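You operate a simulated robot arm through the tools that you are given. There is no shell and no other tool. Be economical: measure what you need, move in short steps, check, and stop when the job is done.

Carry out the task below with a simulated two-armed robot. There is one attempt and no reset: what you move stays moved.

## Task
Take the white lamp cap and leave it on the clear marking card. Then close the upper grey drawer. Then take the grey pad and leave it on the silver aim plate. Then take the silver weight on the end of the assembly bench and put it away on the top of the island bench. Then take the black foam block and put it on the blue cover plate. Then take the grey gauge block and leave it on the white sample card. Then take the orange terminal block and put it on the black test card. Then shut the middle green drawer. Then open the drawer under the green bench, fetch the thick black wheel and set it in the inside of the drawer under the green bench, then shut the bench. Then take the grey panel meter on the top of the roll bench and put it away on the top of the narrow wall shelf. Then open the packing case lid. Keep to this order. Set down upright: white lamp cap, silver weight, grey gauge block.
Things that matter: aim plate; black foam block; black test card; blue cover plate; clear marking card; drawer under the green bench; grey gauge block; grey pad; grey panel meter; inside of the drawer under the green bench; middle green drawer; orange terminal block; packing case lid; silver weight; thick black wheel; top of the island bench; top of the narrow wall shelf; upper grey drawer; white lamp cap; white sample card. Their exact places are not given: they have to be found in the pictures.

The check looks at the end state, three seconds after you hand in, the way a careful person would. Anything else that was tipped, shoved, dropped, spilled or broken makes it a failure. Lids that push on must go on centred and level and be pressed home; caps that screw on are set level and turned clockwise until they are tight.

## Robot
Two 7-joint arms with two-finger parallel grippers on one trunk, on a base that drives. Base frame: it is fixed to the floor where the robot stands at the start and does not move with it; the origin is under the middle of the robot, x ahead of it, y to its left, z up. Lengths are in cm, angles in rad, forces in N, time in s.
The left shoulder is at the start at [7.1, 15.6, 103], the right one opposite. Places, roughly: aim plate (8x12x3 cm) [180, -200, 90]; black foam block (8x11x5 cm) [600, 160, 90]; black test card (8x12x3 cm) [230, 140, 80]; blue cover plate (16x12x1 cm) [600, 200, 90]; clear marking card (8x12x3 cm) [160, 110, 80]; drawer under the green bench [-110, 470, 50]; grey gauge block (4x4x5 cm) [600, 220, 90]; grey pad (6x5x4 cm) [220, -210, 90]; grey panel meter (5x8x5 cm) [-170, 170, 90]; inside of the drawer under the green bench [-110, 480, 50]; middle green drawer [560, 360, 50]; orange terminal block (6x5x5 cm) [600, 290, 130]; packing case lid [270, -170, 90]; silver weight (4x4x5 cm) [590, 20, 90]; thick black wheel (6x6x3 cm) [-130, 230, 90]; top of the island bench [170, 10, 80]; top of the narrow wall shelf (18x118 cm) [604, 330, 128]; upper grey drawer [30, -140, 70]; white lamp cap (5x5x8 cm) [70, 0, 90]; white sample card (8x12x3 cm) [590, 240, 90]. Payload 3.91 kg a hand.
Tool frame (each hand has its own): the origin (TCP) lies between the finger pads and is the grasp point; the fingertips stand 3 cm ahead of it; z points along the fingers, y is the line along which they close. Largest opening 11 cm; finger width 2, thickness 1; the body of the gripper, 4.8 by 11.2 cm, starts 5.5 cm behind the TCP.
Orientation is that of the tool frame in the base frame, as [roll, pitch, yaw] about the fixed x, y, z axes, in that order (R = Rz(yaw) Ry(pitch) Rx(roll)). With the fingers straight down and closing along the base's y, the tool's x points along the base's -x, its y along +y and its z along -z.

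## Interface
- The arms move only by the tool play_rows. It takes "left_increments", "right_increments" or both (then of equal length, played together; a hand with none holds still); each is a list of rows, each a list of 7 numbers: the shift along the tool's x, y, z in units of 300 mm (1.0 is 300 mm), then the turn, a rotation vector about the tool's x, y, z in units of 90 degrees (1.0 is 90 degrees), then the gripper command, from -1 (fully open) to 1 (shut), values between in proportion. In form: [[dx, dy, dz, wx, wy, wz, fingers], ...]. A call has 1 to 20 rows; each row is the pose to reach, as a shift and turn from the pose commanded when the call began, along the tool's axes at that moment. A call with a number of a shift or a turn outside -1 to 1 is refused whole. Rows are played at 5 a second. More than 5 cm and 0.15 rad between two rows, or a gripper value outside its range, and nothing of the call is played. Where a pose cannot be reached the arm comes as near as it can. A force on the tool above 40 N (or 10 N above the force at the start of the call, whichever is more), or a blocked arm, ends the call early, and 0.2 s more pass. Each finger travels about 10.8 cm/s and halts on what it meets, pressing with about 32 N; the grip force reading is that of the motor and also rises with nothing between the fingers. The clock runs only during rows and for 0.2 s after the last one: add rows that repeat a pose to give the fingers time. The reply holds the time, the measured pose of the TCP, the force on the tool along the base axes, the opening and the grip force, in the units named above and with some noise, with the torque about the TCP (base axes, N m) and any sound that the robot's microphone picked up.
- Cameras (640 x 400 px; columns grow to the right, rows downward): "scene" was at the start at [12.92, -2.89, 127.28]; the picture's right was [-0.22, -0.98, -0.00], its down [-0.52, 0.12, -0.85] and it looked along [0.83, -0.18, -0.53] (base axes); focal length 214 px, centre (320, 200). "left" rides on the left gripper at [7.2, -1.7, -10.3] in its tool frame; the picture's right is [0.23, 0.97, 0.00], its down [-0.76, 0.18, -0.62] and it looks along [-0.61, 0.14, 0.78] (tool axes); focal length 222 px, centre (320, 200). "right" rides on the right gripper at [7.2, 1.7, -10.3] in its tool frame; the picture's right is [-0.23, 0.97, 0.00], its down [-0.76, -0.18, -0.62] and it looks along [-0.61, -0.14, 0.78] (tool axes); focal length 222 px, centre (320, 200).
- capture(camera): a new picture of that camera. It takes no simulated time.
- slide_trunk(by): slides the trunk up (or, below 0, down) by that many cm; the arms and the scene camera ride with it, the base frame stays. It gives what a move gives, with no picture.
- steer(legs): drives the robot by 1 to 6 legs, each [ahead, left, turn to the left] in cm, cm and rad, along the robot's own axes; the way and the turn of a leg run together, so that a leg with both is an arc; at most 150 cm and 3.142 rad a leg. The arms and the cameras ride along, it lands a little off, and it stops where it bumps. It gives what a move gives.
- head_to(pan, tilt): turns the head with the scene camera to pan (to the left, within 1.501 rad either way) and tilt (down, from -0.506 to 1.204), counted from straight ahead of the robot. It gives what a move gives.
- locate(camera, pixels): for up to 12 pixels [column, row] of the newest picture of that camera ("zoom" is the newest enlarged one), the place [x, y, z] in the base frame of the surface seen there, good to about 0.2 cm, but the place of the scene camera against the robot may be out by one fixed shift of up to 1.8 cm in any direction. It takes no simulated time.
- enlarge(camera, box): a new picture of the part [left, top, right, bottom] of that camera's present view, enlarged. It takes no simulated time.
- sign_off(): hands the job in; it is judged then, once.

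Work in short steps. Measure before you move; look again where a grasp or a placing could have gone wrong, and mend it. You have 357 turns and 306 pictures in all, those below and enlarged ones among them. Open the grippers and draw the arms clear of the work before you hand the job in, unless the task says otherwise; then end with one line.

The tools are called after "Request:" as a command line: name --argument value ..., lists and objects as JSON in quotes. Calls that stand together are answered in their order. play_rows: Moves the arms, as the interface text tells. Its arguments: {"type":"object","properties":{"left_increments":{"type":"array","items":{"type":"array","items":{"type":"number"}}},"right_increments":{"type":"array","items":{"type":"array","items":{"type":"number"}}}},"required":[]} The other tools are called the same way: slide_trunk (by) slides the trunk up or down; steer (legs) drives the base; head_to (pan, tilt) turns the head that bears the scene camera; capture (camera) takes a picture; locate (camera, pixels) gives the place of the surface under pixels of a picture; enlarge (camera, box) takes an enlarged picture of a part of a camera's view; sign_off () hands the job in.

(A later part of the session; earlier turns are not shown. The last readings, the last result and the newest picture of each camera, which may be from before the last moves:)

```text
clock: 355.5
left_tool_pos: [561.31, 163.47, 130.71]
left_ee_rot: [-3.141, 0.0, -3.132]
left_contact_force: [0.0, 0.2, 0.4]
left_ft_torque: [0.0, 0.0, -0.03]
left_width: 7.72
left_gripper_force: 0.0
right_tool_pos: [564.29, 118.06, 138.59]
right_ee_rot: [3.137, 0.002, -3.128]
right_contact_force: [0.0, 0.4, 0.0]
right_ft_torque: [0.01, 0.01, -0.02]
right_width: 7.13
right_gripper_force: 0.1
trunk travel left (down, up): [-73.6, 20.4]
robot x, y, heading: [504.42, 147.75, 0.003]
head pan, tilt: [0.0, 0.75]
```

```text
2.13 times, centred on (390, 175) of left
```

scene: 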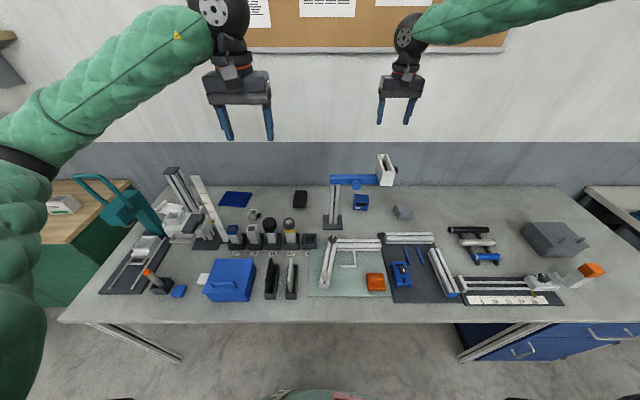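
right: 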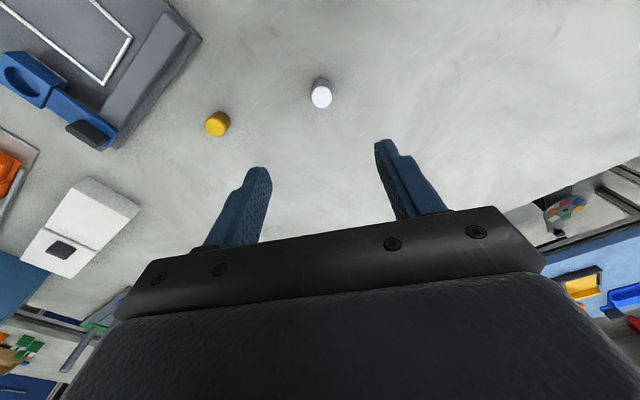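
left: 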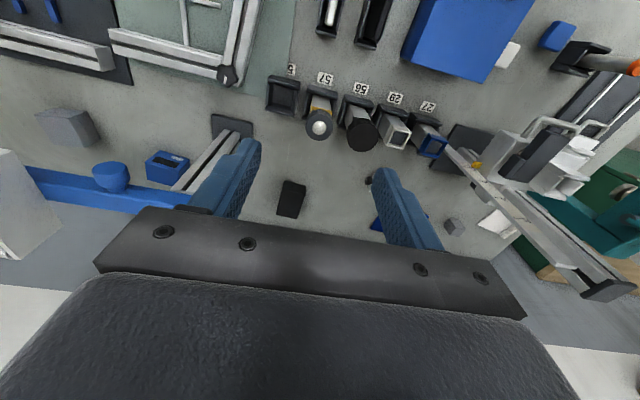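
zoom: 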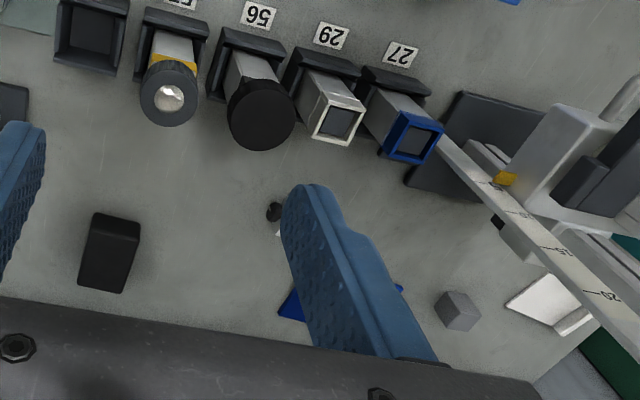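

Block centre is about (596.5,163), y 159.3–166.7, top 89.6. I move out over it at height with fingers fully open.

Request:
play_rows --left_increments '[[-0.15, 0, 0, 0, 0, 0, -1], [-0.3, 0, 0, 0, 0, 0, -1], [-0.45, 0, 0, 0, 0, 0, -1], [-0.6, 0, 0, 0, 0, 0, -1], [-0.75, -0.02, 0, 0, 0, 0, -1], [-0.9, -0.02, 0, 0, 0, 0, -1], [-0.98, -0.02, 0, 0, 0, 0, -1]]'

Request:
play_rows --left_increments '[[-0.1, 0, 0.05, 0, 0, 0, -1], [-0.16, 0, 0.2, 0, 0, 0, -1], [-0.16, 0, 0.35, 0, 0, 0, -1], [-0.16, 0, 0.5, 0, 0, 0, -1], [-0.16, 0, 0.65, 0, 0, 0, -1], [-0.16, 0, 0.65, 0, 0, 0, -1]]'

Request:
capture --camera "scene"

Request:
capture --camera "left"

```text
clock: 357.1
left_tool_pos: [590.79, 163.08, 130.67]
left_ee_rot: [3.141, 0.001, -3.131]
left_contact_force: [-0.1, 0.1, -0.7]
left_ft_torque: [0.02, -0.03, 0.03]
left_width: 11.0
left_gripper_force: 0.0
right_tool_pos: [564.47, 118.14, 138.43]
right_ee_rot: [3.137, 0.002, -3.129]
right_contact_force: [-0.5, 0.2, 0.5]
right_ft_torque: [0.0, -0.01, 0.02]
right_width: 7.15
right_gripper_force: 0.1
trunk travel left (down, up): [-73.6, 20.4]
robot x, y, heading: [503.97, 147.8, 0.005]
head pan, tilt: [0.0, 0.75]
```

```text
clock: 358.5
left_tool_pos: [595.15, 162.21, 111.83]
left_ee_rot: [3.136, 0.004, -3.134]
left_contact_force: [0.7, 0.3, -0.5]
left_ft_torque: [0.02, 0.0, 0.0]
left_width: 10.99
left_gripper_force: 0.1
right_tool_pos: [563.74, 117.22, 138.64]
right_ee_rot: [3.132, 0.008, -3.131]
right_contact_force: [-0.3, -0.2, 0.4]
right_ft_torque: [0.01, 0.0, 0.03]
right_width: 7.14
right_gripper_force: 0.0
trunk travel left (down, up): [-73.6, 20.4]
robot x, y, heading: [503.98, 147.63, 0.006]
head pan, tilt: [0.0, 0.75]
```

```text
206 pictures are left
```

scene: 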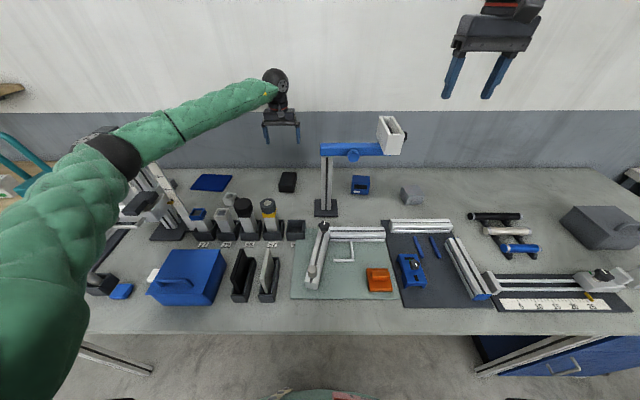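

```text
205 pictures are left
```

left: 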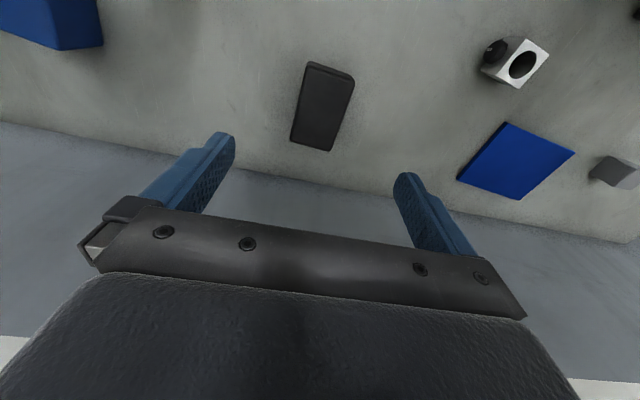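

The readings shifted by 0.9 cm, so the elbow may be touching the height gauge. I check its position before going on.

Request:
locate --camera "scene" --pixels '[[110, 155], [130, 150], [150, 135], [180, 115], [250, 95], [150, 175], [165, 195], [60, 180], [180, 215]]'

Request:
play_rows --left_increments '[[0, 0, -0.1, 0, 0, 0, -1], [0, 0, -0.25, 0, 0, 0, -1], [0, 0, -0.4, 0, 0, 0, -1], [0, 0, -0.55, 0, 0, 0, -1], [0, 0, -0.65, 0, 0, 0, -1]]'

Request:
capture --camera "scene"

```text
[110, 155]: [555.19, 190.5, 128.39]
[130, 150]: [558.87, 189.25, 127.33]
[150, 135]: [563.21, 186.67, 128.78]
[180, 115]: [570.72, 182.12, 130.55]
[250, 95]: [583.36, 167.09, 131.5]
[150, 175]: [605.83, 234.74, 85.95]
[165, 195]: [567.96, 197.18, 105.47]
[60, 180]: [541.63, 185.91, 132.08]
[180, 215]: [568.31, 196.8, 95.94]
```

```text
clock: 359.7
left_tool_pos: [595.55, 163.46, 130.67]
left_ee_rot: [-3.141, -0.001, -3.132]
left_contact_force: [0.3, 0.7, 0.2]
left_ft_torque: [0.0, 0.0, -0.02]
left_width: 11.03
left_gripper_force: 0.0
right_tool_pos: [564.48, 118.05, 138.56]
right_ee_rot: [3.135, 0.002, -3.129]
right_contact_force: [0.2, 0.0, 0.4]
right_ft_torque: [-0.01, 0.01, -0.01]
right_width: 7.15
right_gripper_force: 0.1
trunk travel left (down, up): [-73.6, 20.4]
robot x, y, heading: [503.92, 147.94, 0.007]
head pan, tilt: [0.0, 0.75]
```

```text
204 pictures are left
```

scene: 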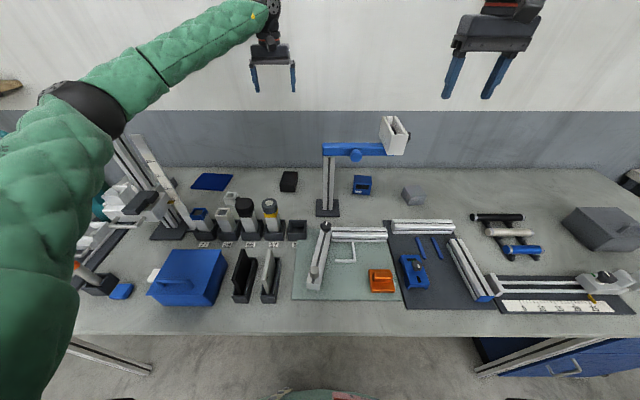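

The elbow at (555,190) brushed the height gauge; the gauge still stands where it was. I'll use the right arm (elbow-up) instead. First back off and park the left arm out to the side.

Request:
steer --legs '[[-36, 0, -0.006]]'

Request:
play_rows --left_increments '[[0.12, 0.1, 0, 0, 0, 0, -0.4], [0.24, 0.2, 0, 0, 0, 0, -0.4], [0.36, 0.3, 0, 0, 0, 0, -0.4], [0.48, 0.4, 0, 0, 0, 0, -0.4], [0.6, 0.5, 0, 0, 0, 0, -0.4], [0.72, 0.6, 0, 0, 0, 0, -0.4], [0.84, 0.7, 0, 0, 0, 0, -0.4], [0.96, 0.8, 0, 0, 0, 0, -0.4]]'

Request:
play_rows --left_increments '[[0.12, 0.1, 0, 0, 0, 0, -0.4], [0.24, 0.2, 0, 0, 0, 0, -0.4], [0.36, 0.3, 0, 0, 0, 0, -0.4], [0.48, 0.4, 0, 0, 0, 0, -0.4], [0.6, 0.5, 0, 0, 0, 0, -0.4], [0.72, 0.6, 0, 0, 0, 0, -0.4], [0.84, 0.7, 0, 0, 0, 0, -0.4], [0.96, 0.8, 0, 0, 0, 0, -0.4]]'

Request:
head_to --pan 0.6 --tilt 0.6

Request:
capture --camera "scene"

```text
clock: 362.1
left_tool_pos: [559.59, 162.87, 130.55]
left_ee_rot: [-3.14, -0.001, -3.135]
left_contact_force: [0.8, 0.3, 0.0]
left_ft_torque: [0.01, 0.01, 0.0]
left_width: 11.01
left_gripper_force: 0.0
right_tool_pos: [528.4, 117.79, 138.42]
right_ee_rot: [3.136, 0.005, -3.132]
right_contact_force: [-1.1, 0.9, -0.5]
right_ft_torque: [0.0, -0.03, -0.02]
right_width: 7.14
right_gripper_force: 0.2
trunk travel left (down, up): [-73.6, 20.4]
robot x, y, heading: [468.21, 147.6, 0.002]
head pan, tilt: [0.0, 0.75]
```

```text
clock: 363.9
left_tool_pos: [530.54, 186.62, 130.69]
left_ee_rot: [-3.141, 0.001, -3.135]
left_contact_force: [-0.9, 1.0, 0.0]
left_ft_torque: [0.01, -0.02, 0.03]
left_width: 7.69
left_gripper_force: 0.1
right_tool_pos: [527.99, 117.81, 138.79]
right_ee_rot: [3.138, 0.004, -3.136]
right_contact_force: [0.4, 0.6, 0.5]
right_ft_torque: [0.0, -0.03, -0.02]
right_width: 7.12
right_gripper_force: 0.0
trunk travel left (down, up): [-73.6, 20.4]
robot x, y, heading: [467.99, 147.95, -0.001]
head pan, tilt: [0.0, 0.75]
```

```text
clock: 365.6
left_tool_pos: [501.39, 210.39, 130.65]
left_ee_rot: [-3.14, 0.002, -3.136]
left_contact_force: [0.6, 0.3, -0.1]
left_ft_torque: [0.04, -0.02, -0.03]
left_width: 7.71
left_gripper_force: 0.2
right_tool_pos: [527.96, 117.7, 138.65]
right_ee_rot: [3.135, 0.005, -3.135]
right_contact_force: [0.5, 0.4, -0.5]
right_ft_torque: [0.01, -0.07, -0.01]
right_width: 7.18
right_gripper_force: 0.0
trunk travel left (down, up): [-73.6, 20.4]
robot x, y, heading: [467.87, 147.84, -0.0]
head pan, tilt: [0.0, 0.75]
```

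```text
clock: 366.6
left_tool_pos: [501.67, 210.46, 130.57]
left_ee_rot: [-3.139, 0.001, -3.135]
left_contact_force: [-1.1, 0.6, -0.1]
left_ft_torque: [-0.01, 0.0, 0.01]
left_width: 7.69
left_gripper_force: 0.0
right_tool_pos: [528.21, 117.87, 138.47]
right_ee_rot: [3.138, 0.004, -3.131]
right_contact_force: [0.2, 0.4, 0.3]
right_ft_torque: [0.02, -0.02, -0.02]
right_width: 7.13
right_gripper_force: 0.1
trunk travel left (down, up): [-73.6, 20.4]
robot x, y, heading: [468.08, 147.38, 0.002]
head pan, tilt: [0.6, 0.6]
```

```text
203 pictures are left
```

scene: 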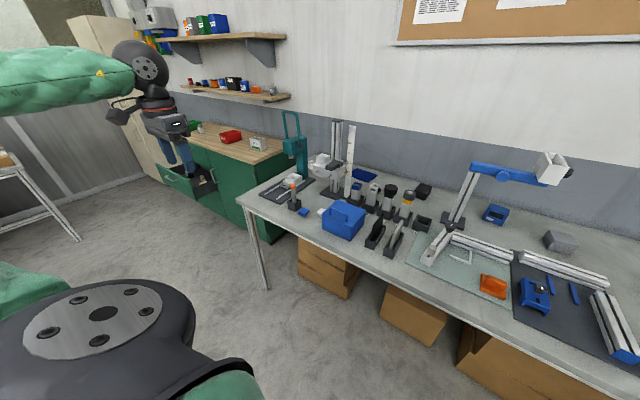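

Left arm is at the side now. I measure cabinet and under-bench boxes for base clearance, plus orange block on the shelf.

Request:
locate --camera "scene" --pixels '[[325, 270], [400, 315], [240, 215], [200, 190], [300, 225], [271, 88], [258, 90], [220, 85], [250, 205], [265, 290], [205, 130], [250, 140]]'

Request:
enlarge --camera "scene" --box '[140, 0, 420, 260]'

```text
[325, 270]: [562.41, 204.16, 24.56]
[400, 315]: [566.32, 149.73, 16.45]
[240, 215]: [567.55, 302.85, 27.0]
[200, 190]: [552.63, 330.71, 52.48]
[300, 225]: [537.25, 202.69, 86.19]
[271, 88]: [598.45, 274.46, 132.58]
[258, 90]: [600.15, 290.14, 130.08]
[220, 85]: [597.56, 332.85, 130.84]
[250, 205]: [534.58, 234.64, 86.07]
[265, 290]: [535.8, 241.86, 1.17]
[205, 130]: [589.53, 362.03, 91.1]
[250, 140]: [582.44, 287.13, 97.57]
```

```text
1.54 times, centred on (280, 130) of scene
```

zoom: 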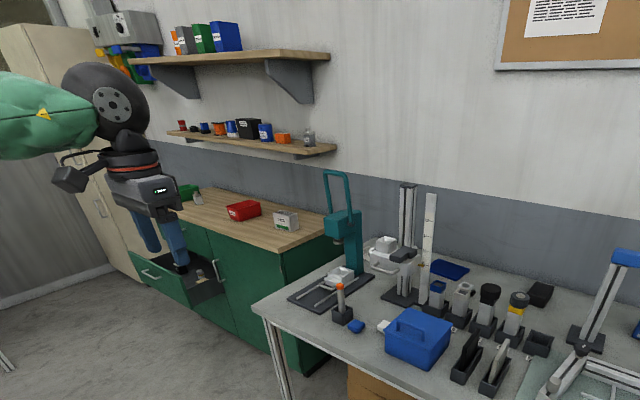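

Boxes sit back at x≥560, so the base may come to x≈510. I tuck the left hand further aside and drive to (510,200) heading −0.2.

Request:
play_rows --left_increments '[[0.15, 0.05, -0.05, 0, 0, 0, -0.4], [0.3, 0.1, -0.1, 0, 0, 0, -0.4], [0.45, 0.17, -0.15, 0, 0, 0, -0.4], [0.6, 0.25, -0.2, 0, 0, 0, -0.4]]'

Request:
steer --legs '[[0, 52, 0], [0, 0, -0.2], [41, 8.8, 0]]'

Request:
head_to --pan -0.1 --tilt 0.7

Request:
capture --camera "scene"

```text
refused: row 3 steps farther than a row can; nothing moved
```

```text
clock: 372.6
left_tool_pos: [555.28, 254.76, 130.73]
left_ee_rot: [-3.14, 0.0, 2.95]
left_contact_force: [0.6, -0.4, -0.8]
left_ft_torque: [0.01, -0.01, -0.04]
left_width: 7.71
left_gripper_force: 0.1
right_tool_pos: [563.18, 158.79, 138.58]
right_ee_rot: [3.136, 0.005, 2.952]
right_contact_force: [0.2, 0.9, 0.1]
right_ft_torque: [0.01, -0.03, -0.01]
right_width: 7.14
right_gripper_force: 0.0
trunk travel left (down, up): [-73.6, 20.4]
robot x, y, heading: [510.13, 199.82, -0.201]
head pan, tilt: [0.6, 0.6]
```

```text
clock: 373.7
left_tool_pos: [555.15, 254.73, 130.62]
left_ee_rot: [-3.14, 0.001, 2.949]
left_contact_force: [-0.5, -0.5, -0.1]
left_ft_torque: [-0.01, 0.01, 0.0]
left_width: 7.69
left_gripper_force: 0.0
right_tool_pos: [563.15, 158.79, 138.63]
right_ee_rot: [3.136, 0.003, 2.952]
right_contact_force: [0.4, 0.2, -1.0]
right_ft_torque: [-0.03, 0.0, -0.04]
right_width: 7.17
right_gripper_force: 0.1
trunk travel left (down, up): [-73.6, 20.4]
robot x, y, heading: [510.14, 199.73, -0.2]
head pan, tilt: [-0.099, 0.7]
```

```text
201 pictures are left
```

scene: 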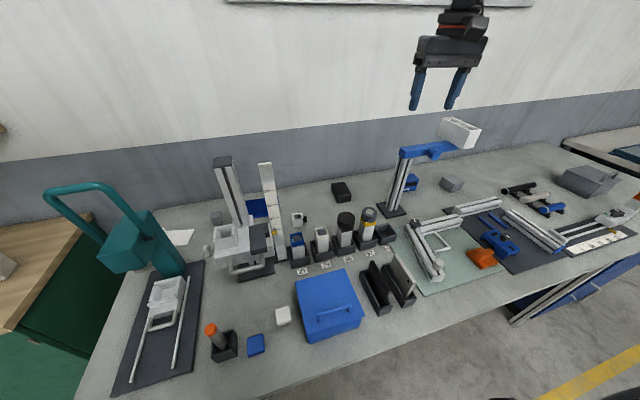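

I tuck the left hand back, and take the right hand out toward the block at height, aligning its yaw.

Request:
play_rows --left_increments '[[0.1, 0.05, -0.05, 0, 0, 0, -0.4], [0.2, 0.1, -0.1, 0, 0, 0, -0.4], [0.3, 0.15, -0.15, 0, 0, 0, -0.4], [0.4, 0.2, -0.2, 0, 0, 0, -0.4], [0.5, 0.25, -0.2, 0, 0, 0, -0.4], [0.6, 0.25, -0.2, 0, 0, 0, -0.4], [0.6, 0.25, -0.2, 0, 0, 0, -0.4]]' --right_increments '[[-0.14, 0.05, 0, 0, 0, -0.05, -1], [-0.28, 0.1, 0, 0, 0, -0.1, -1], [-0.42, 0.15, 0, 0, 0, -0.146, -1], [-0.56, 0.2, 0, 0, 0, -0.146, -1], [-0.7, 0.25, 0, 0, 0, -0.146, -1], [-0.82, 0.29, 0, 0, 0, -0.146, -1], [-0.82, 0.29, 0, 0, 0, -0.146, -1]]'

Request:
capture --camera "scene"

Request:
capture --camera "right"

```text
clock: 375.3
left_tool_pos: [541.61, 260.7, 136.33]
left_ee_rot: [-3.14, 0.001, 2.955]
left_contact_force: [0.4, 0.9, 0.2]
left_ft_torque: [-0.01, 0.01, -0.03]
left_width: 7.67
left_gripper_force: 0.1
left hand out of reach, approached as far as the arm can: row 4, 5, 6, 7
right_tool_pos: [588.94, 162.79, 138.85]
right_ee_rot: [3.14, 0.006, -3.104]
right_contact_force: [-0.4, -0.4, 0.6]
right_ft_torque: [0.01, -0.04, 0.03]
right_width: 10.99
right_gripper_force: 0.0
trunk travel left (down, up): [-73.6, 20.4]
robot x, y, heading: [510.13, 200.11, -0.199]
head pan, tilt: [-0.099, 0.7]
```

```text
200 pictures are left
```

scene: 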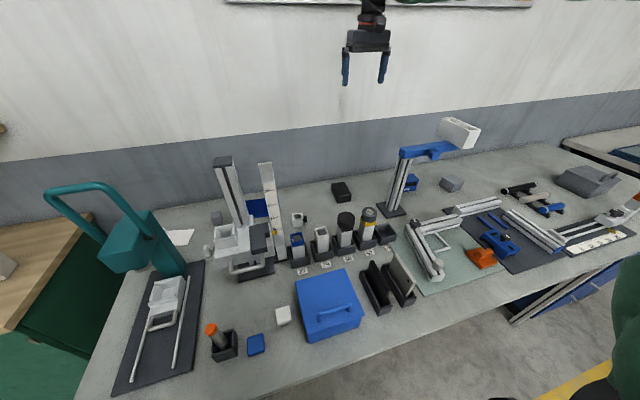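

```text
199 pictures are left
```

right: 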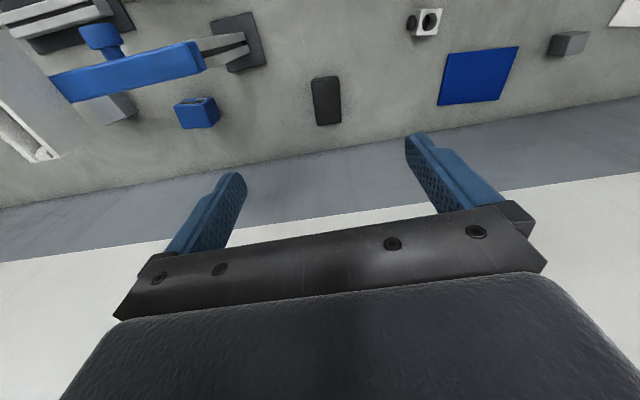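

I locate the stand's arm end, the block, plate, gauge block and card in this picture.

Request:
locate --camera "right" --pixels '[[195, 58], [240, 45], [313, 82], [338, 78], [318, 122], [340, 120], [326, 100], [448, 55], [515, 50], [440, 104], [498, 99], [568, 45]]'

```text
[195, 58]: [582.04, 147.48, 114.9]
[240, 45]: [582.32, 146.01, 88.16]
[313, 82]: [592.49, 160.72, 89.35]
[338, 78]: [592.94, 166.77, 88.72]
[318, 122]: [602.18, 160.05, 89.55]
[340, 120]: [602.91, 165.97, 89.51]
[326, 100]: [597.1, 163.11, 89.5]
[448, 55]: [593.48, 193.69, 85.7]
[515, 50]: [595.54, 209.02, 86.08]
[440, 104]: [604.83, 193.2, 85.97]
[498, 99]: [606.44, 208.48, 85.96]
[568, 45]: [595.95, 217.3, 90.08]
```

Block centre (597.2,163.3), top 89.5; plate x 593.5–606, y 193–209; stand arm end at y 147.5, z 115–120. I lower the trunk 20 and look at forearm clearance.

Request:
slide_trunk --by -20

Request:
play_rows --right_increments '[[-0.12, 0.01, 0, 0, 0, 0, -1], [-0.245, 0.015, 0.05, 0, 0, 0, -1], [-0.245, 0.015, 0.2, 0, 0, 0, -1], [-0.245, 0.015, 0.2, 0, 0, 0, -1]]'

Request:
head_to --pan -0.2 --tilt 0.5

Request:
capture --camera "scene"

```text
clock: 377.4
left_tool_pos: [541.82, 260.65, 116.27]
left_ee_rot: [-3.141, 0.003, 2.954]
left_contact_force: [0.3, 0.1, -0.8]
left_ft_torque: [-0.01, -0.02, 0.02]
left_width: 7.71
left_gripper_force: 0.0
right_tool_pos: [588.98, 162.69, 118.73]
right_ee_rot: [3.137, 0.004, -3.103]
right_contact_force: [0.8, -0.5, 0.4]
right_ft_torque: [0.02, -0.02, 0.01]
right_width: 11.01
right_gripper_force: 0.0
trunk travel left (down, up): [-53.6, 40.4]
robot x, y, heading: [509.73, 200.31, -0.197]
head pan, tilt: [-0.099, 0.7]
```

```text
clock: 378.4
left_tool_pos: [541.79, 260.53, 116.3]
left_ee_rot: [-3.141, 0.0, 2.953]
left_contact_force: [-0.1, -0.8, 0.4]
left_ft_torque: [0.0, -0.01, -0.04]
left_width: 7.7
left_gripper_force: 0.1
right_tool_pos: [594.23, 162.31, 112.38]
right_ee_rot: [3.136, 0.005, -3.104]
right_contact_force: [0.9, 0.1, -0.2]
right_ft_torque: [0.02, 0.0, -0.01]
right_width: 11.01
right_gripper_force: 0.1
right hand out of reach, approached as far as the arm can: row 2, 3, 4
trunk travel left (down, up): [-53.6, 40.4]
robot x, y, heading: [509.76, 200.07, -0.201]
head pan, tilt: [-0.099, 0.7]
```

```text
clock: 379.2
left_tool_pos: [541.85, 260.66, 116.21]
left_ee_rot: [-3.141, -0.001, 2.952]
left_contact_force: [0.5, -0.8, -0.6]
left_ft_torque: [0.01, -0.01, -0.04]
left_width: 7.72
left_gripper_force: 0.0
right_tool_pos: [594.23, 162.3, 112.4]
right_ee_rot: [3.137, 0.004, -3.103]
right_contact_force: [-0.3, -0.5, -0.7]
right_ft_torque: [-0.02, -0.01, 0.04]
right_width: 11.03
right_gripper_force: 0.0
trunk travel left (down, up): [-53.6, 40.4]
robot x, y, heading: [510.1, 200.44, -0.196]
head pan, tilt: [-0.201, 0.499]
```

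```text
198 pictures are left
```

scene: 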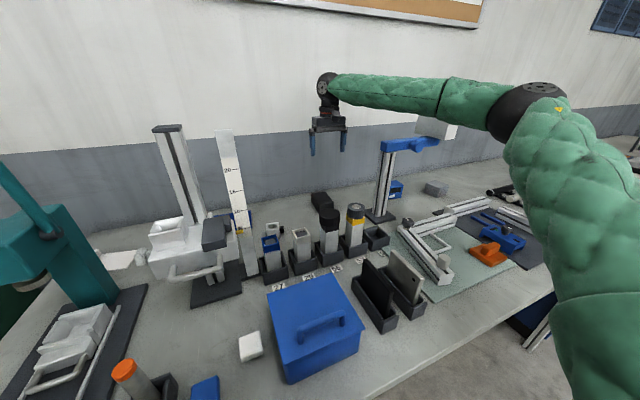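

The forearm passes over the stand. I measure heights.

Request:
locate --camera "scene" --pixels '[[345, 90], [380, 90], [400, 100], [430, 105], [470, 120], [400, 80], [490, 110], [400, 145], [430, 142], [380, 160]]'

```text
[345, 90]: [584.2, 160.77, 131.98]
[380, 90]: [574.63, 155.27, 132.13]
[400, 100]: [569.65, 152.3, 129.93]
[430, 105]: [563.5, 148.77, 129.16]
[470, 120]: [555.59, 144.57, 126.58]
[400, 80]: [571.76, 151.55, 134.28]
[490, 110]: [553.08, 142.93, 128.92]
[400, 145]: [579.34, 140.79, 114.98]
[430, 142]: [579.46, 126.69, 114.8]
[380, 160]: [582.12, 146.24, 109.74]
```

The forearm passes about 5 cm beside the stand arm's end. I descend towards the block, stretching slightly forward.

Request:
play_rows --right_increments '[[-0.02, 0.015, 0.12, 0, 0, 0, -1], [-0.04, 0.03, 0.26, 0, 0, 0, -1], [-0.05, 0.03, 0.4, 0, 0, 0, -1], [-0.05, 0.03, 0.5, 0, 0, 0, -1], [-0.05, 0.03, 0.5, 0, 0, 0, -1]]'

Request:
capture --camera "scene"

Request:
capture --camera "right"

```text
clock: 380.4
left_tool_pos: [541.87, 260.69, 116.18]
left_ee_rot: [-3.14, 0.0, 2.953]
left_contact_force: [0.4, 0.4, 0.1]
left_ft_torque: [0.01, 0.01, 0.0]
left_width: 7.68
left_gripper_force: 0.1
right_tool_pos: [593.61, 162.24, 98.05]
right_ee_rot: [3.14, 0.004, -3.103]
right_contact_force: [-0.3, -0.7, 0.2]
right_ft_torque: [0.01, -0.01, -0.03]
right_width: 11.0
right_gripper_force: 0.0
right hand out of reach, approached as far as the arm can: row 1, 2, 3, 4, 5
trunk travel left (down, up): [-53.6, 40.4]
robot x, y, heading: [510.04, 200.1, -0.201]
head pan, tilt: [-0.201, 0.499]
```

```text
197 pictures are left
```

scene: 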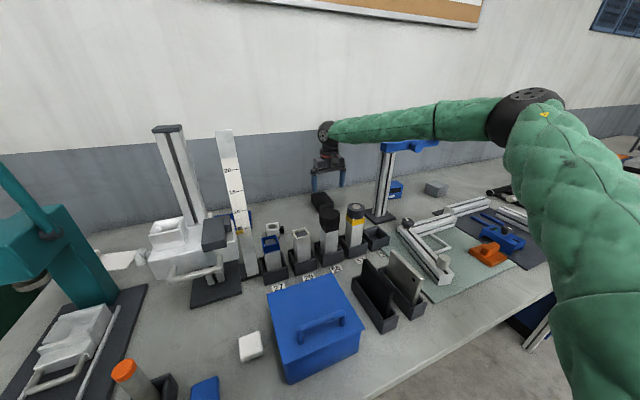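

```text
196 pictures are left
```

right: 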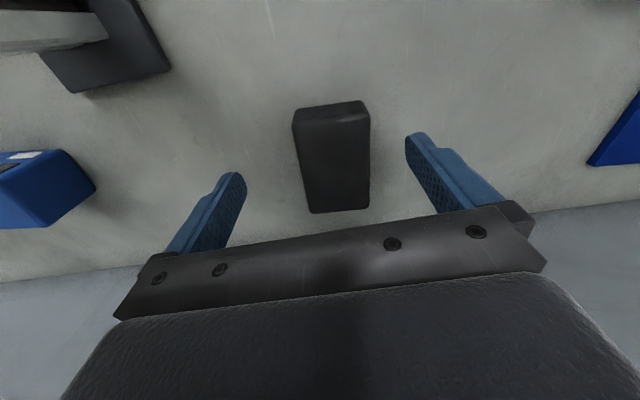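

Reach is short by ~2.5 cm. I drive 2.5 cm forward, then lower the trunk 6 cm.

Request:
steer --legs '[[2.6, 1.0, 0]]'

Request:
slide_trunk --by -6

Request:
capture --camera "right"

Request:
capture --camera "scene"

```text
clock: 381.2
left_tool_pos: [544.85, 261.23, 116.08]
left_ee_rot: [-3.141, -0.001, 2.952]
left_contact_force: [1.2, -0.6, -0.5]
left_ft_torque: [-0.01, 0.05, 0.01]
left_width: 7.71
left_gripper_force: 0.1
right_tool_pos: [596.41, 162.79, 97.96]
right_ee_rot: [3.138, 0.004, -3.103]
right_contact_force: [0.6, -0.3, 0.3]
right_ft_torque: [-0.03, 0.05, -0.06]
right_width: 10.99
right_gripper_force: 0.1
trunk travel left (down, up): [-53.6, 40.4]
robot x, y, heading: [512.45, 200.41, -0.201]
head pan, tilt: [-0.201, 0.499]
```

```text
clock: 382.2
left_tool_pos: [544.65, 261.2, 110.22]
left_ee_rot: [-3.139, -0.001, 2.953]
left_contact_force: [0.8, -0.2, 0.6]
left_ft_torque: [-0.03, 0.01, -0.01]
left_width: 7.71
left_gripper_force: 0.1
right_tool_pos: [596.34, 162.82, 92.24]
right_ee_rot: [3.139, 0.004, -3.103]
right_contact_force: [0.0, 0.2, -0.3]
right_ft_torque: [0.01, -0.01, 0.01]
right_width: 11.0
right_gripper_force: 0.1
trunk travel left (down, up): [-47.6, 46.4]
robot x, y, heading: [512.67, 200.59, -0.197]
head pan, tilt: [-0.201, 0.499]
```

```text
195 pictures are left
```

right: 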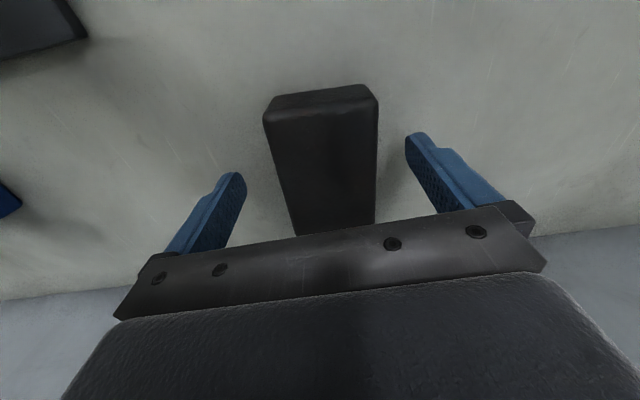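

```text
194 pictures are left
```

scene: 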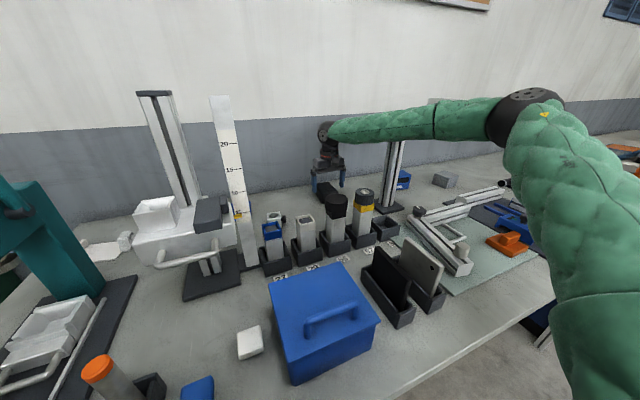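

I lower the trunk 3 cm more so the fingers straddle the block, then close.

Request:
slide_trunk --by -3.2

Request:
play_rows --right_increments '[[0, 0, 0, 0, 0, 0, -0.6], [0, 0, 0, 0, 0, 0, -0.2], [0, 0, 0, 0, 0, 0, 0.2], [0, 0, 0, 0, 0, 0, 1], [0, 0, 0, 0, 0, 0, 1], [0, 0, 0, 0, 0, 0, 1]]'

Request:
capture --camera "right"

```text
clock: 383.0
left_tool_pos: [544.59, 261.13, 107.08]
left_ee_rot: [-3.14, 0.0, 2.954]
left_contact_force: [-0.4, -0.4, -0.6]
left_ft_torque: [0.01, -0.01, 0.0]
left_width: 7.69
left_gripper_force: 0.1
right_tool_pos: [596.34, 162.8, 88.85]
right_ee_rot: [3.139, 0.004, -3.104]
right_contact_force: [1.0, 0.2, 0.9]
right_ft_torque: [0.04, 0.01, 0.01]
right_width: 10.99
right_gripper_force: 0.3
trunk travel left (down, up): [-44.4, 49.6]
robot x, y, heading: [512.56, 200.63, -0.198]
head pan, tilt: [-0.201, 0.499]
```

```text
clock: 384.4
left_tool_pos: [544.61, 261.19, 107.04]
left_ee_rot: [-3.14, 0.0, 2.952]
left_contact_force: [-0.8, 0.2, 0.0]
left_ft_torque: [-0.02, -0.03, 0.0]
left_width: 7.69
left_gripper_force: 0.2
right_tool_pos: [596.48, 162.77, 88.77]
right_ee_rot: [3.138, 0.005, -3.105]
right_contact_force: [-0.1, -0.4, -0.2]
right_ft_torque: [-0.02, 0.03, 0.03]
right_width: 7.03
right_gripper_force: 31.9
trunk travel left (down, up): [-44.4, 49.6]
robot x, y, heading: [512.59, 200.5, -0.199]
head pan, tilt: [-0.201, 0.499]
```

```text
193 pictures are left
```

right: 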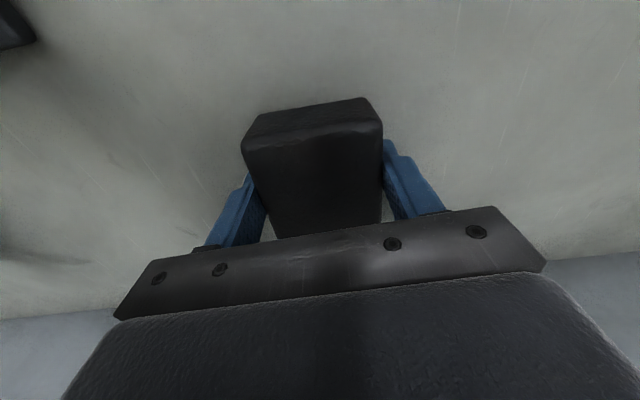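

Gripped (7.0 cm). I lift with the trunk 35 cm, then turn the robot 0.4 left so the same arm pose lies over the blue plate.

Request:
slide_trunk --by 35

Request:
steer --legs '[[-4.6, 1.4, 0], [0, 0, 0.4]]'

Request:
capture --camera "right"

Request:
capture --camera "scene"

```text
clock: 387.8
left_tool_pos: [544.71, 261.18, 142.01]
left_ee_rot: [-3.141, 0.001, 2.952]
left_contact_force: [-0.4, -0.1, 0.3]
left_ft_torque: [0.02, -0.04, -0.04]
left_width: 7.67
left_gripper_force: 0.0
right_tool_pos: [596.41, 162.78, 123.86]
right_ee_rot: [3.139, 0.006, -3.103]
right_contact_force: [0.6, 0.2, -0.7]
right_ft_torque: [-0.01, 0.01, 0.01]
right_width: 6.99
right_gripper_force: 32.2
trunk travel left (down, up): [-79.4, 14.6]
robot x, y, heading: [512.25, 200.36, -0.201]
head pan, tilt: [-0.201, 0.499]
```

```text
clock: 389.9
left_tool_pos: [514.53, 270.93, 142.01]
left_ee_rot: [-3.14, -0.001, -2.932]
left_contact_force: [0.0, -0.8, 0.5]
left_ft_torque: [0.01, -0.04, -0.01]
left_width: 7.72
left_gripper_force: 0.1
right_tool_pos: [600.42, 200.48, 123.78]
right_ee_rot: [3.135, 0.006, -2.703]
right_contact_force: [-0.1, -0.6, 1.0]
right_ft_torque: [0.02, -0.03, 0.0]
right_width: 6.96
right_gripper_force: 32.4
trunk travel left (down, up): [-79.4, 14.6]
robot x, y, heading: [508.64, 202.7, 0.198]
head pan, tilt: [-0.201, 0.499]
```

```text
192 pictures are left
```

right: 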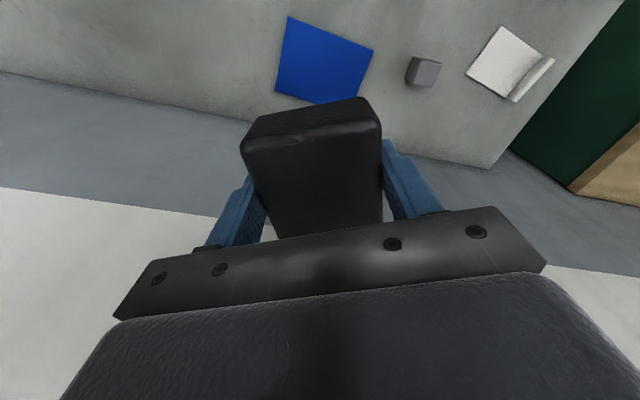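

```text
191 pictures are left
```

scene: 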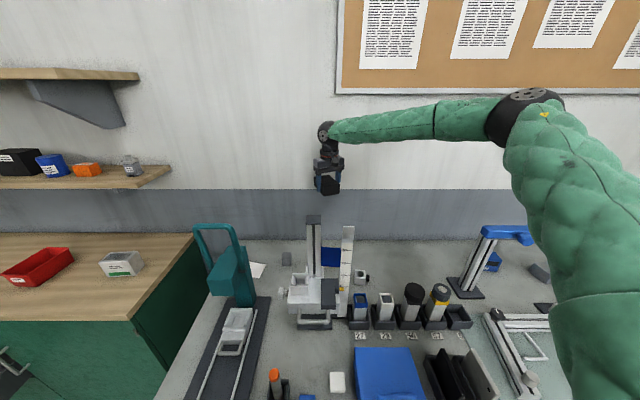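

The block is over the plate. I rotate it to match the plate's slight turn, then lower with the trunk.

Request:
play_rows --right_increments '[[0.01, 0.01, 0, 0, 0, 0.08, 1], [0.02, 0.02, 0, 0, 0, 0.16, 1], [0.03, 0.02, 0, 0, 0, 0.24, 1], [0.03, 0.02, 0, 0, 0, 0.32, 1], [0.03, 0.02, 0, 0, 0, 0.32, 1]]'

Request:
slide_trunk --by -27

Request:
capture --camera "right"

Request:
capture --camera "scene"

```text
clock: 391.1
left_tool_pos: [514.3, 271.06, 142.11]
left_ee_rot: [-3.142, 0.001, -2.931]
left_contact_force: [0.2, 0.7, 0.1]
left_ft_torque: [0.01, -0.01, 0.0]
left_width: 7.68
left_gripper_force: 0.0
right_tool_pos: [599.26, 200.78, 123.72]
right_ee_rot: [3.136, 0.001, 3.076]
right_contact_force: [-0.5, 0.3, -0.5]
right_ft_torque: [0.0, -0.03, 0.02]
right_width: 6.93
right_gripper_force: 31.8
trunk travel left (down, up): [-79.4, 14.6]
robot x, y, heading: [508.24, 202.83, 0.199]
head pan, tilt: [-0.201, 0.499]
```

```text
clock: 393.9
left_tool_pos: [514.45, 271.06, 115.01]
left_ee_rot: [-3.14, 0.0, -2.93]
left_contact_force: [0.8, -0.3, -0.1]
left_ft_torque: [0.01, 0.01, 0.0]
left_width: 7.7
left_gripper_force: 0.2
right_tool_pos: [599.3, 200.67, 96.67]
right_ee_rot: [3.136, 0.001, 3.077]
right_contact_force: [0.3, -0.3, -0.7]
right_ft_torque: [-0.01, 0.01, 0.02]
right_width: 6.97
right_gripper_force: 32.2
trunk travel left (down, up): [-52.4, 41.6]
robot x, y, heading: [508.42, 203.38, 0.203]
head pan, tilt: [-0.201, 0.499]
```

```text
190 pictures are left
```

right: 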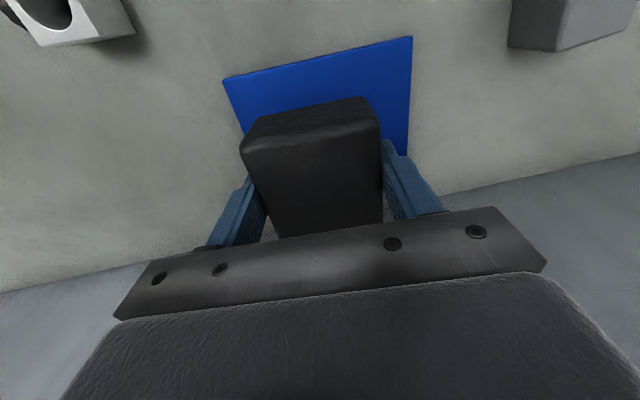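

```text
189 pictures are left
```

scene: 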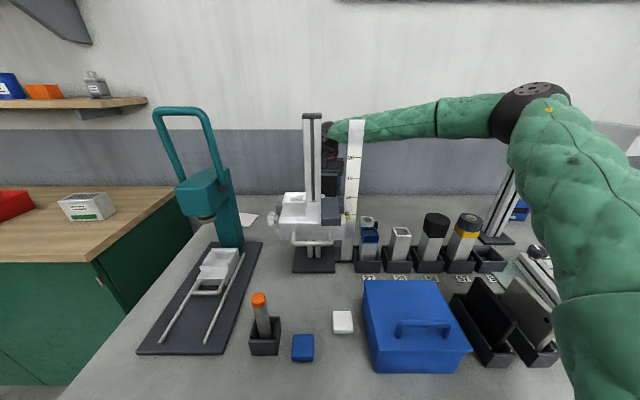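

Block is centred over the plate. I lower 6.3 cm more with the trunk and feel for contact.

Request:
slide_trunk --by -6.2

Request:
slide_trunk --by -0.5

Request:
capture --camera "right"

```text
clock: 394.9
left_tool_pos: [514.41, 271.02, 108.91]
left_ee_rot: [-3.14, -0.002, -2.93]
left_contact_force: [0.2, -0.1, -0.5]
left_ft_torque: [0.01, 0.02, 0.05]
left_width: 7.69
left_gripper_force: 0.2
right_tool_pos: [599.27, 200.68, 90.7]
right_ee_rot: [3.135, 0.0, 3.077]
right_contact_force: [-0.7, -0.3, 0.2]
right_ft_torque: [0.01, 0.04, -0.03]
right_width: 6.93
right_gripper_force: 32.0
trunk travel left (down, up): [-46.2, 47.8]
robot x, y, heading: [508.84, 202.35, 0.202]
head pan, tilt: [-0.201, 0.499]
```

```text
clock: 395.4
left_tool_pos: [514.4, 270.97, 108.32]
left_ee_rot: [-3.14, -0.002, -2.931]
left_contact_force: [0.4, -0.2, 0.2]
left_ft_torque: [-0.02, -0.02, 0.04]
left_width: 7.68
left_gripper_force: 0.0
right_tool_pos: [599.29, 200.71, 90.14]
right_ee_rot: [3.136, 0.001, 3.077]
right_contact_force: [0.3, -0.6, -0.7]
right_ft_torque: [0.0, 0.01, -0.01]
right_width: 6.94
right_gripper_force: 32.6
trunk travel left (down, up): [-45.7, 48.3]
robot x, y, heading: [508.52, 202.78, 0.202]
head pan, tilt: [-0.201, 0.499]
```

```text
188 pictures are left
```

right: 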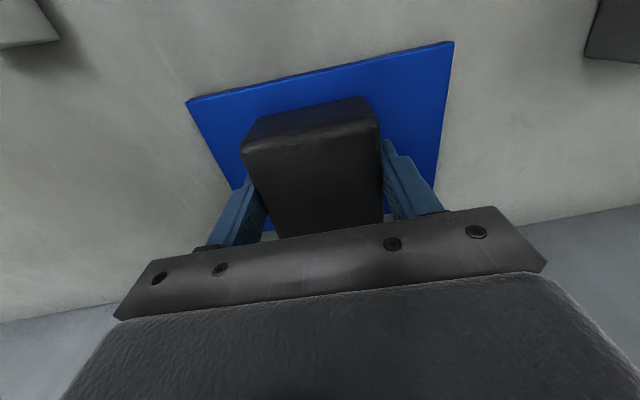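

Request:
play_rows --right_increments '[[0, 0, 0.01, 0, 0, 0, 1], [0, 0, 0.018, 0, 0, 0, 1], [0, 0, 0.024, 0, 0, 0, 1], [0, 0, 0.024, 0, 0, 0, 1]]'

```text
clock: 396.4
left_tool_pos: [514.33, 270.99, 108.39]
left_ee_rot: [-3.139, 0.001, -2.931]
left_contact_force: [0.1, 0.0, -0.3]
left_ft_torque: [0.0, -0.03, -0.01]
left_width: 7.66
left_gripper_force: 0.0
right_tool_pos: [599.18, 200.63, 89.81]
right_ee_rot: [3.136, 0.007, 3.076]
right_contact_force: [6.7, -1.0, 28.1]
right_ft_torque: [-0.3, -0.12, -0.15]
right_width: 6.92
right_gripper_force: 31.7
trunk travel left (down, up): [-45.7, 48.3]
robot x, y, heading: [508.26, 202.5, 0.202]
head pan, tilt: [-0.201, 0.499]
```

Contact. I release and rise with the trunk.

Request:
play_rows --right_increments '[[0, 0, -0.01, 0, 0, 0, 1], [0, 0, -0.01, 0, 0, 0, 0.2], [0, 0, -0.01, 0, 0, 0, -0.7], [0, 0, -0.01, 0, 0, 0, -0.7], [0, 0, -0.01, 0, 0, 0, -0.7]]'

Request:
slide_trunk --by 35

Request:
capture --camera "right"

```text
clock: 397.6
left_tool_pos: [514.47, 271.04, 108.31]
left_ee_rot: [-3.14, -0.002, -2.93]
left_contact_force: [0.0, 0.2, 0.0]
left_ft_torque: [0.01, -0.01, -0.03]
left_width: 7.7
left_gripper_force: 0.1
right_tool_pos: [599.14, 200.74, 89.7]
right_ee_rot: [3.136, 0.001, 3.078]
right_contact_force: [0.4, 0.5, 0.1]
right_ft_torque: [0.0, 0.01, -0.03]
right_width: 9.34
right_gripper_force: 0.1
trunk travel left (down, up): [-45.7, 48.3]
robot x, y, heading: [508.58, 202.52, 0.203]
head pan, tilt: [-0.201, 0.499]
```

```text
clock: 401.0
left_tool_pos: [514.39, 271.1, 143.42]
left_ee_rot: [-3.139, -0.001, -2.93]
left_contact_force: [-0.5, 0.5, 0.6]
left_ft_torque: [-0.02, -0.03, 0.01]
left_width: 7.71
left_gripper_force: 0.1
right_tool_pos: [599.31, 200.78, 124.68]
right_ee_rot: [3.137, 0.002, 3.077]
right_contact_force: [0.0, 0.8, -0.2]
right_ft_torque: [0.0, -0.03, -0.01]
right_width: 9.35
right_gripper_force: 0.0
trunk travel left (down, up): [-80.7, 13.3]
robot x, y, heading: [508.57, 202.59, 0.198]
head pan, tilt: [-0.201, 0.499]
```

```text
187 pictures are left
```

right: 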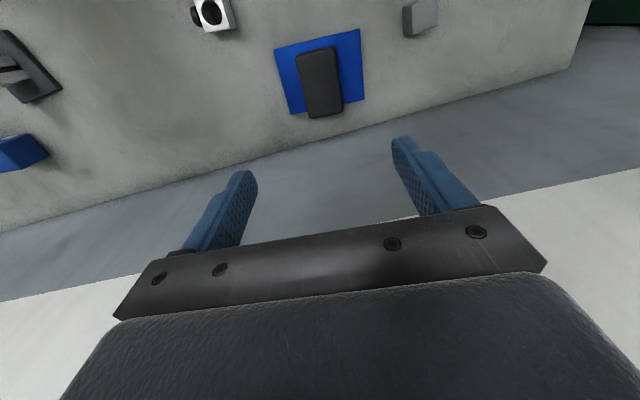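

The block lies on the plate. I check its extent against the plate, and locate the gauge block and sample card.

Request:
locate --camera "right" --pixels '[[298, 56], [333, 49], [309, 116], [342, 111], [320, 80], [405, 10], [437, 5], [410, 35], [437, 27], [420, 20], [283, 90], [360, 60]]'

```text
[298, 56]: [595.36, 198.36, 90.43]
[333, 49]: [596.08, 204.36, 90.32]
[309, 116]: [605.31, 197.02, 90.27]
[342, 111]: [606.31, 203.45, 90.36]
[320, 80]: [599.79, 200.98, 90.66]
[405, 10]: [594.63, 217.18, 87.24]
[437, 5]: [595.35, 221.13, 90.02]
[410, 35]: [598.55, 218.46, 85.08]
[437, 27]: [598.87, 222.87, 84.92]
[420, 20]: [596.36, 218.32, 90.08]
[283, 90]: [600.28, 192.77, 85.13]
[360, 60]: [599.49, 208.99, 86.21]
```

Good: block x 595.4–606 on the plate. For the gauge block at (597,219.5) I use heading 0.5 from (508.8,194), so the forearm passes clear of the height gauge.

Request:
steer --legs '[[0, -8.4, 0], [0, 0, 0.302]]'

Request:
capture --camera "right"

Request:
enlarge --camera "right" --box '[240, 0, 560, 180]'

```text
clock: 403.1
left_tool_pos: [495.48, 261.61, 143.3]
left_ee_rot: [-3.141, -0.001, -2.626]
left_contact_force: [-0.1, -0.7, 0.7]
left_ft_torque: [-0.02, -0.03, 0.01]
left_width: 7.69
left_gripper_force: 0.0
right_tool_pos: [597.45, 219.92, 124.74]
right_ee_rot: [3.137, 0.002, -2.903]
right_contact_force: [0.0, 0.2, -1.2]
right_ft_torque: [-0.04, -0.02, -0.04]
right_width: 9.35
right_gripper_force: 0.1
trunk travel left (down, up): [-80.7, 13.3]
robot x, y, heading: [509.85, 194.54, 0.506]
head pan, tilt: [-0.201, 0.499]
```

```text
186 pictures are left
```

right: 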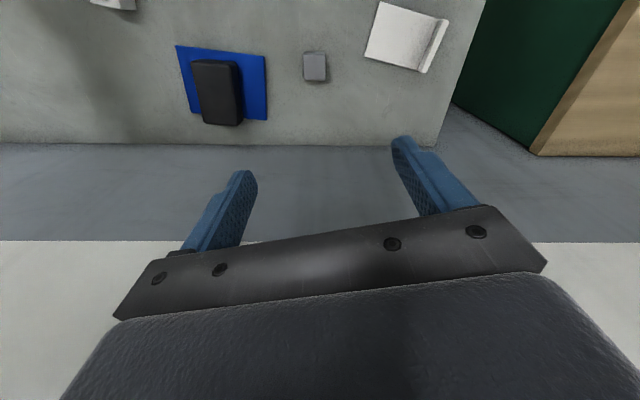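

```text
2.00 times, centred on (400, 90) of right
```

zoom: 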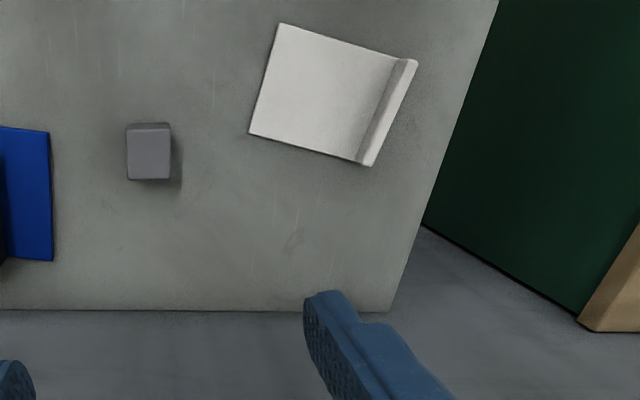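

Request:
locate --camera "zoom" --pixels '[[129, 130], [169, 128], [130, 176], [170, 174], [150, 155], [282, 28], [252, 130], [355, 158], [395, 62], [412, 62], [370, 163], [320, 90]]'

```text
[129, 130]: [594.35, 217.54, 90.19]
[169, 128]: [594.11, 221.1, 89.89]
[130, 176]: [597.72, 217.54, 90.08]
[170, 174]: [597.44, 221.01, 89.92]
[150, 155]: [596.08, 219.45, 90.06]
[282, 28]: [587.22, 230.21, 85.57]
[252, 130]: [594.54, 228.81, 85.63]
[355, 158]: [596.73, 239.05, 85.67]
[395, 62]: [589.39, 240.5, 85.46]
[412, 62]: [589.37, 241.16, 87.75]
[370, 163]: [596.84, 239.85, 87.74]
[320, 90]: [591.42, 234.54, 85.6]
```

Gauge block centre (595.9,219.3), top 90; card centre (592,234.6), z 85.6. I centre and align the hand, then lower with the trunk.

Request:
play_rows --right_increments '[[0.03, 0, 0, 0, 0, 0.06, -0.4], [0.055, -0.007, 0, 0, 0, 0.11, -0.4], [0.055, -0.007, 0, 0, 0, 0.11, -0.4]]'

Request:
slide_trunk --by -28

Request:
capture --camera "right"

Request:
capture --camera "scene"

```text
clock: 403.9
left_tool_pos: [495.52, 261.52, 143.28]
left_ee_rot: [-3.138, 0.0, -2.627]
left_contact_force: [0.1, 0.9, 0.1]
left_ft_torque: [-0.02, 0.01, -0.01]
left_width: 7.71
left_gripper_force: 0.1
right_tool_pos: [595.76, 219.25, 124.63]
right_ee_rot: [3.136, 0.001, -3.075]
right_contact_force: [-0.3, -0.2, -0.2]
right_ft_torque: [0.0, -0.01, 0.01]
right_width: 7.73
right_gripper_force: 0.0
trunk travel left (down, up): [-80.7, 13.3]
robot x, y, heading: [510.04, 194.41, 0.507]
head pan, tilt: [-0.201, 0.499]
```

```text
clock: 406.7
left_tool_pos: [495.32, 261.55, 115.3]
left_ee_rot: [-3.139, 0.001, -2.626]
left_contact_force: [0.3, 0.1, 0.1]
left_ft_torque: [-0.03, -0.02, 0.01]
left_width: 7.72
left_gripper_force: 0.0
right_tool_pos: [595.75, 219.09, 96.75]
right_ee_rot: [3.135, 0.002, -3.075]
right_contact_force: [0.2, -0.5, 0.3]
right_ft_torque: [-0.05, 0.02, 0.01]
right_width: 7.7
right_gripper_force: 0.0
trunk travel left (down, up): [-52.7, 41.3]
robot x, y, heading: [510.21, 194.44, 0.503]
head pan, tilt: [-0.201, 0.499]
```

```text
184 pictures are left
```

right: 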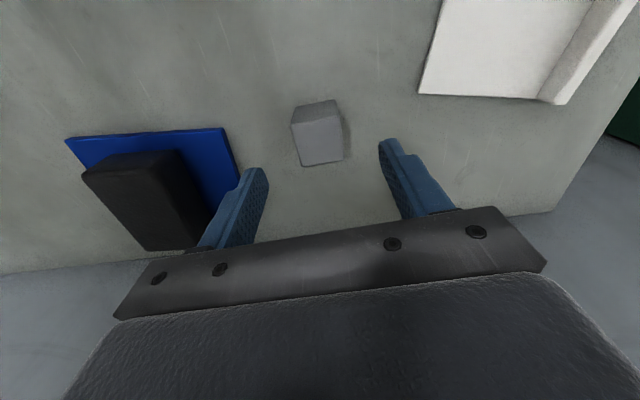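

```text
183 pictures are left
```

scene: 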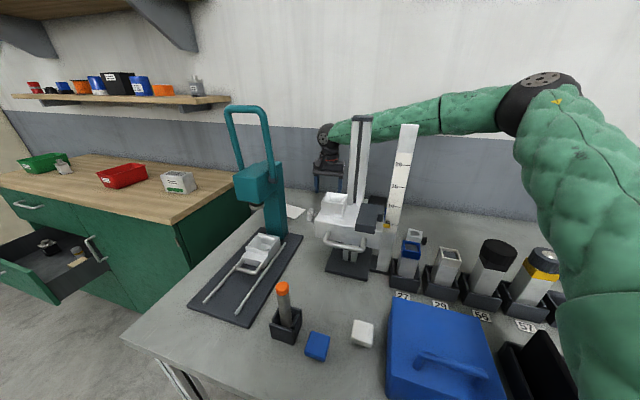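

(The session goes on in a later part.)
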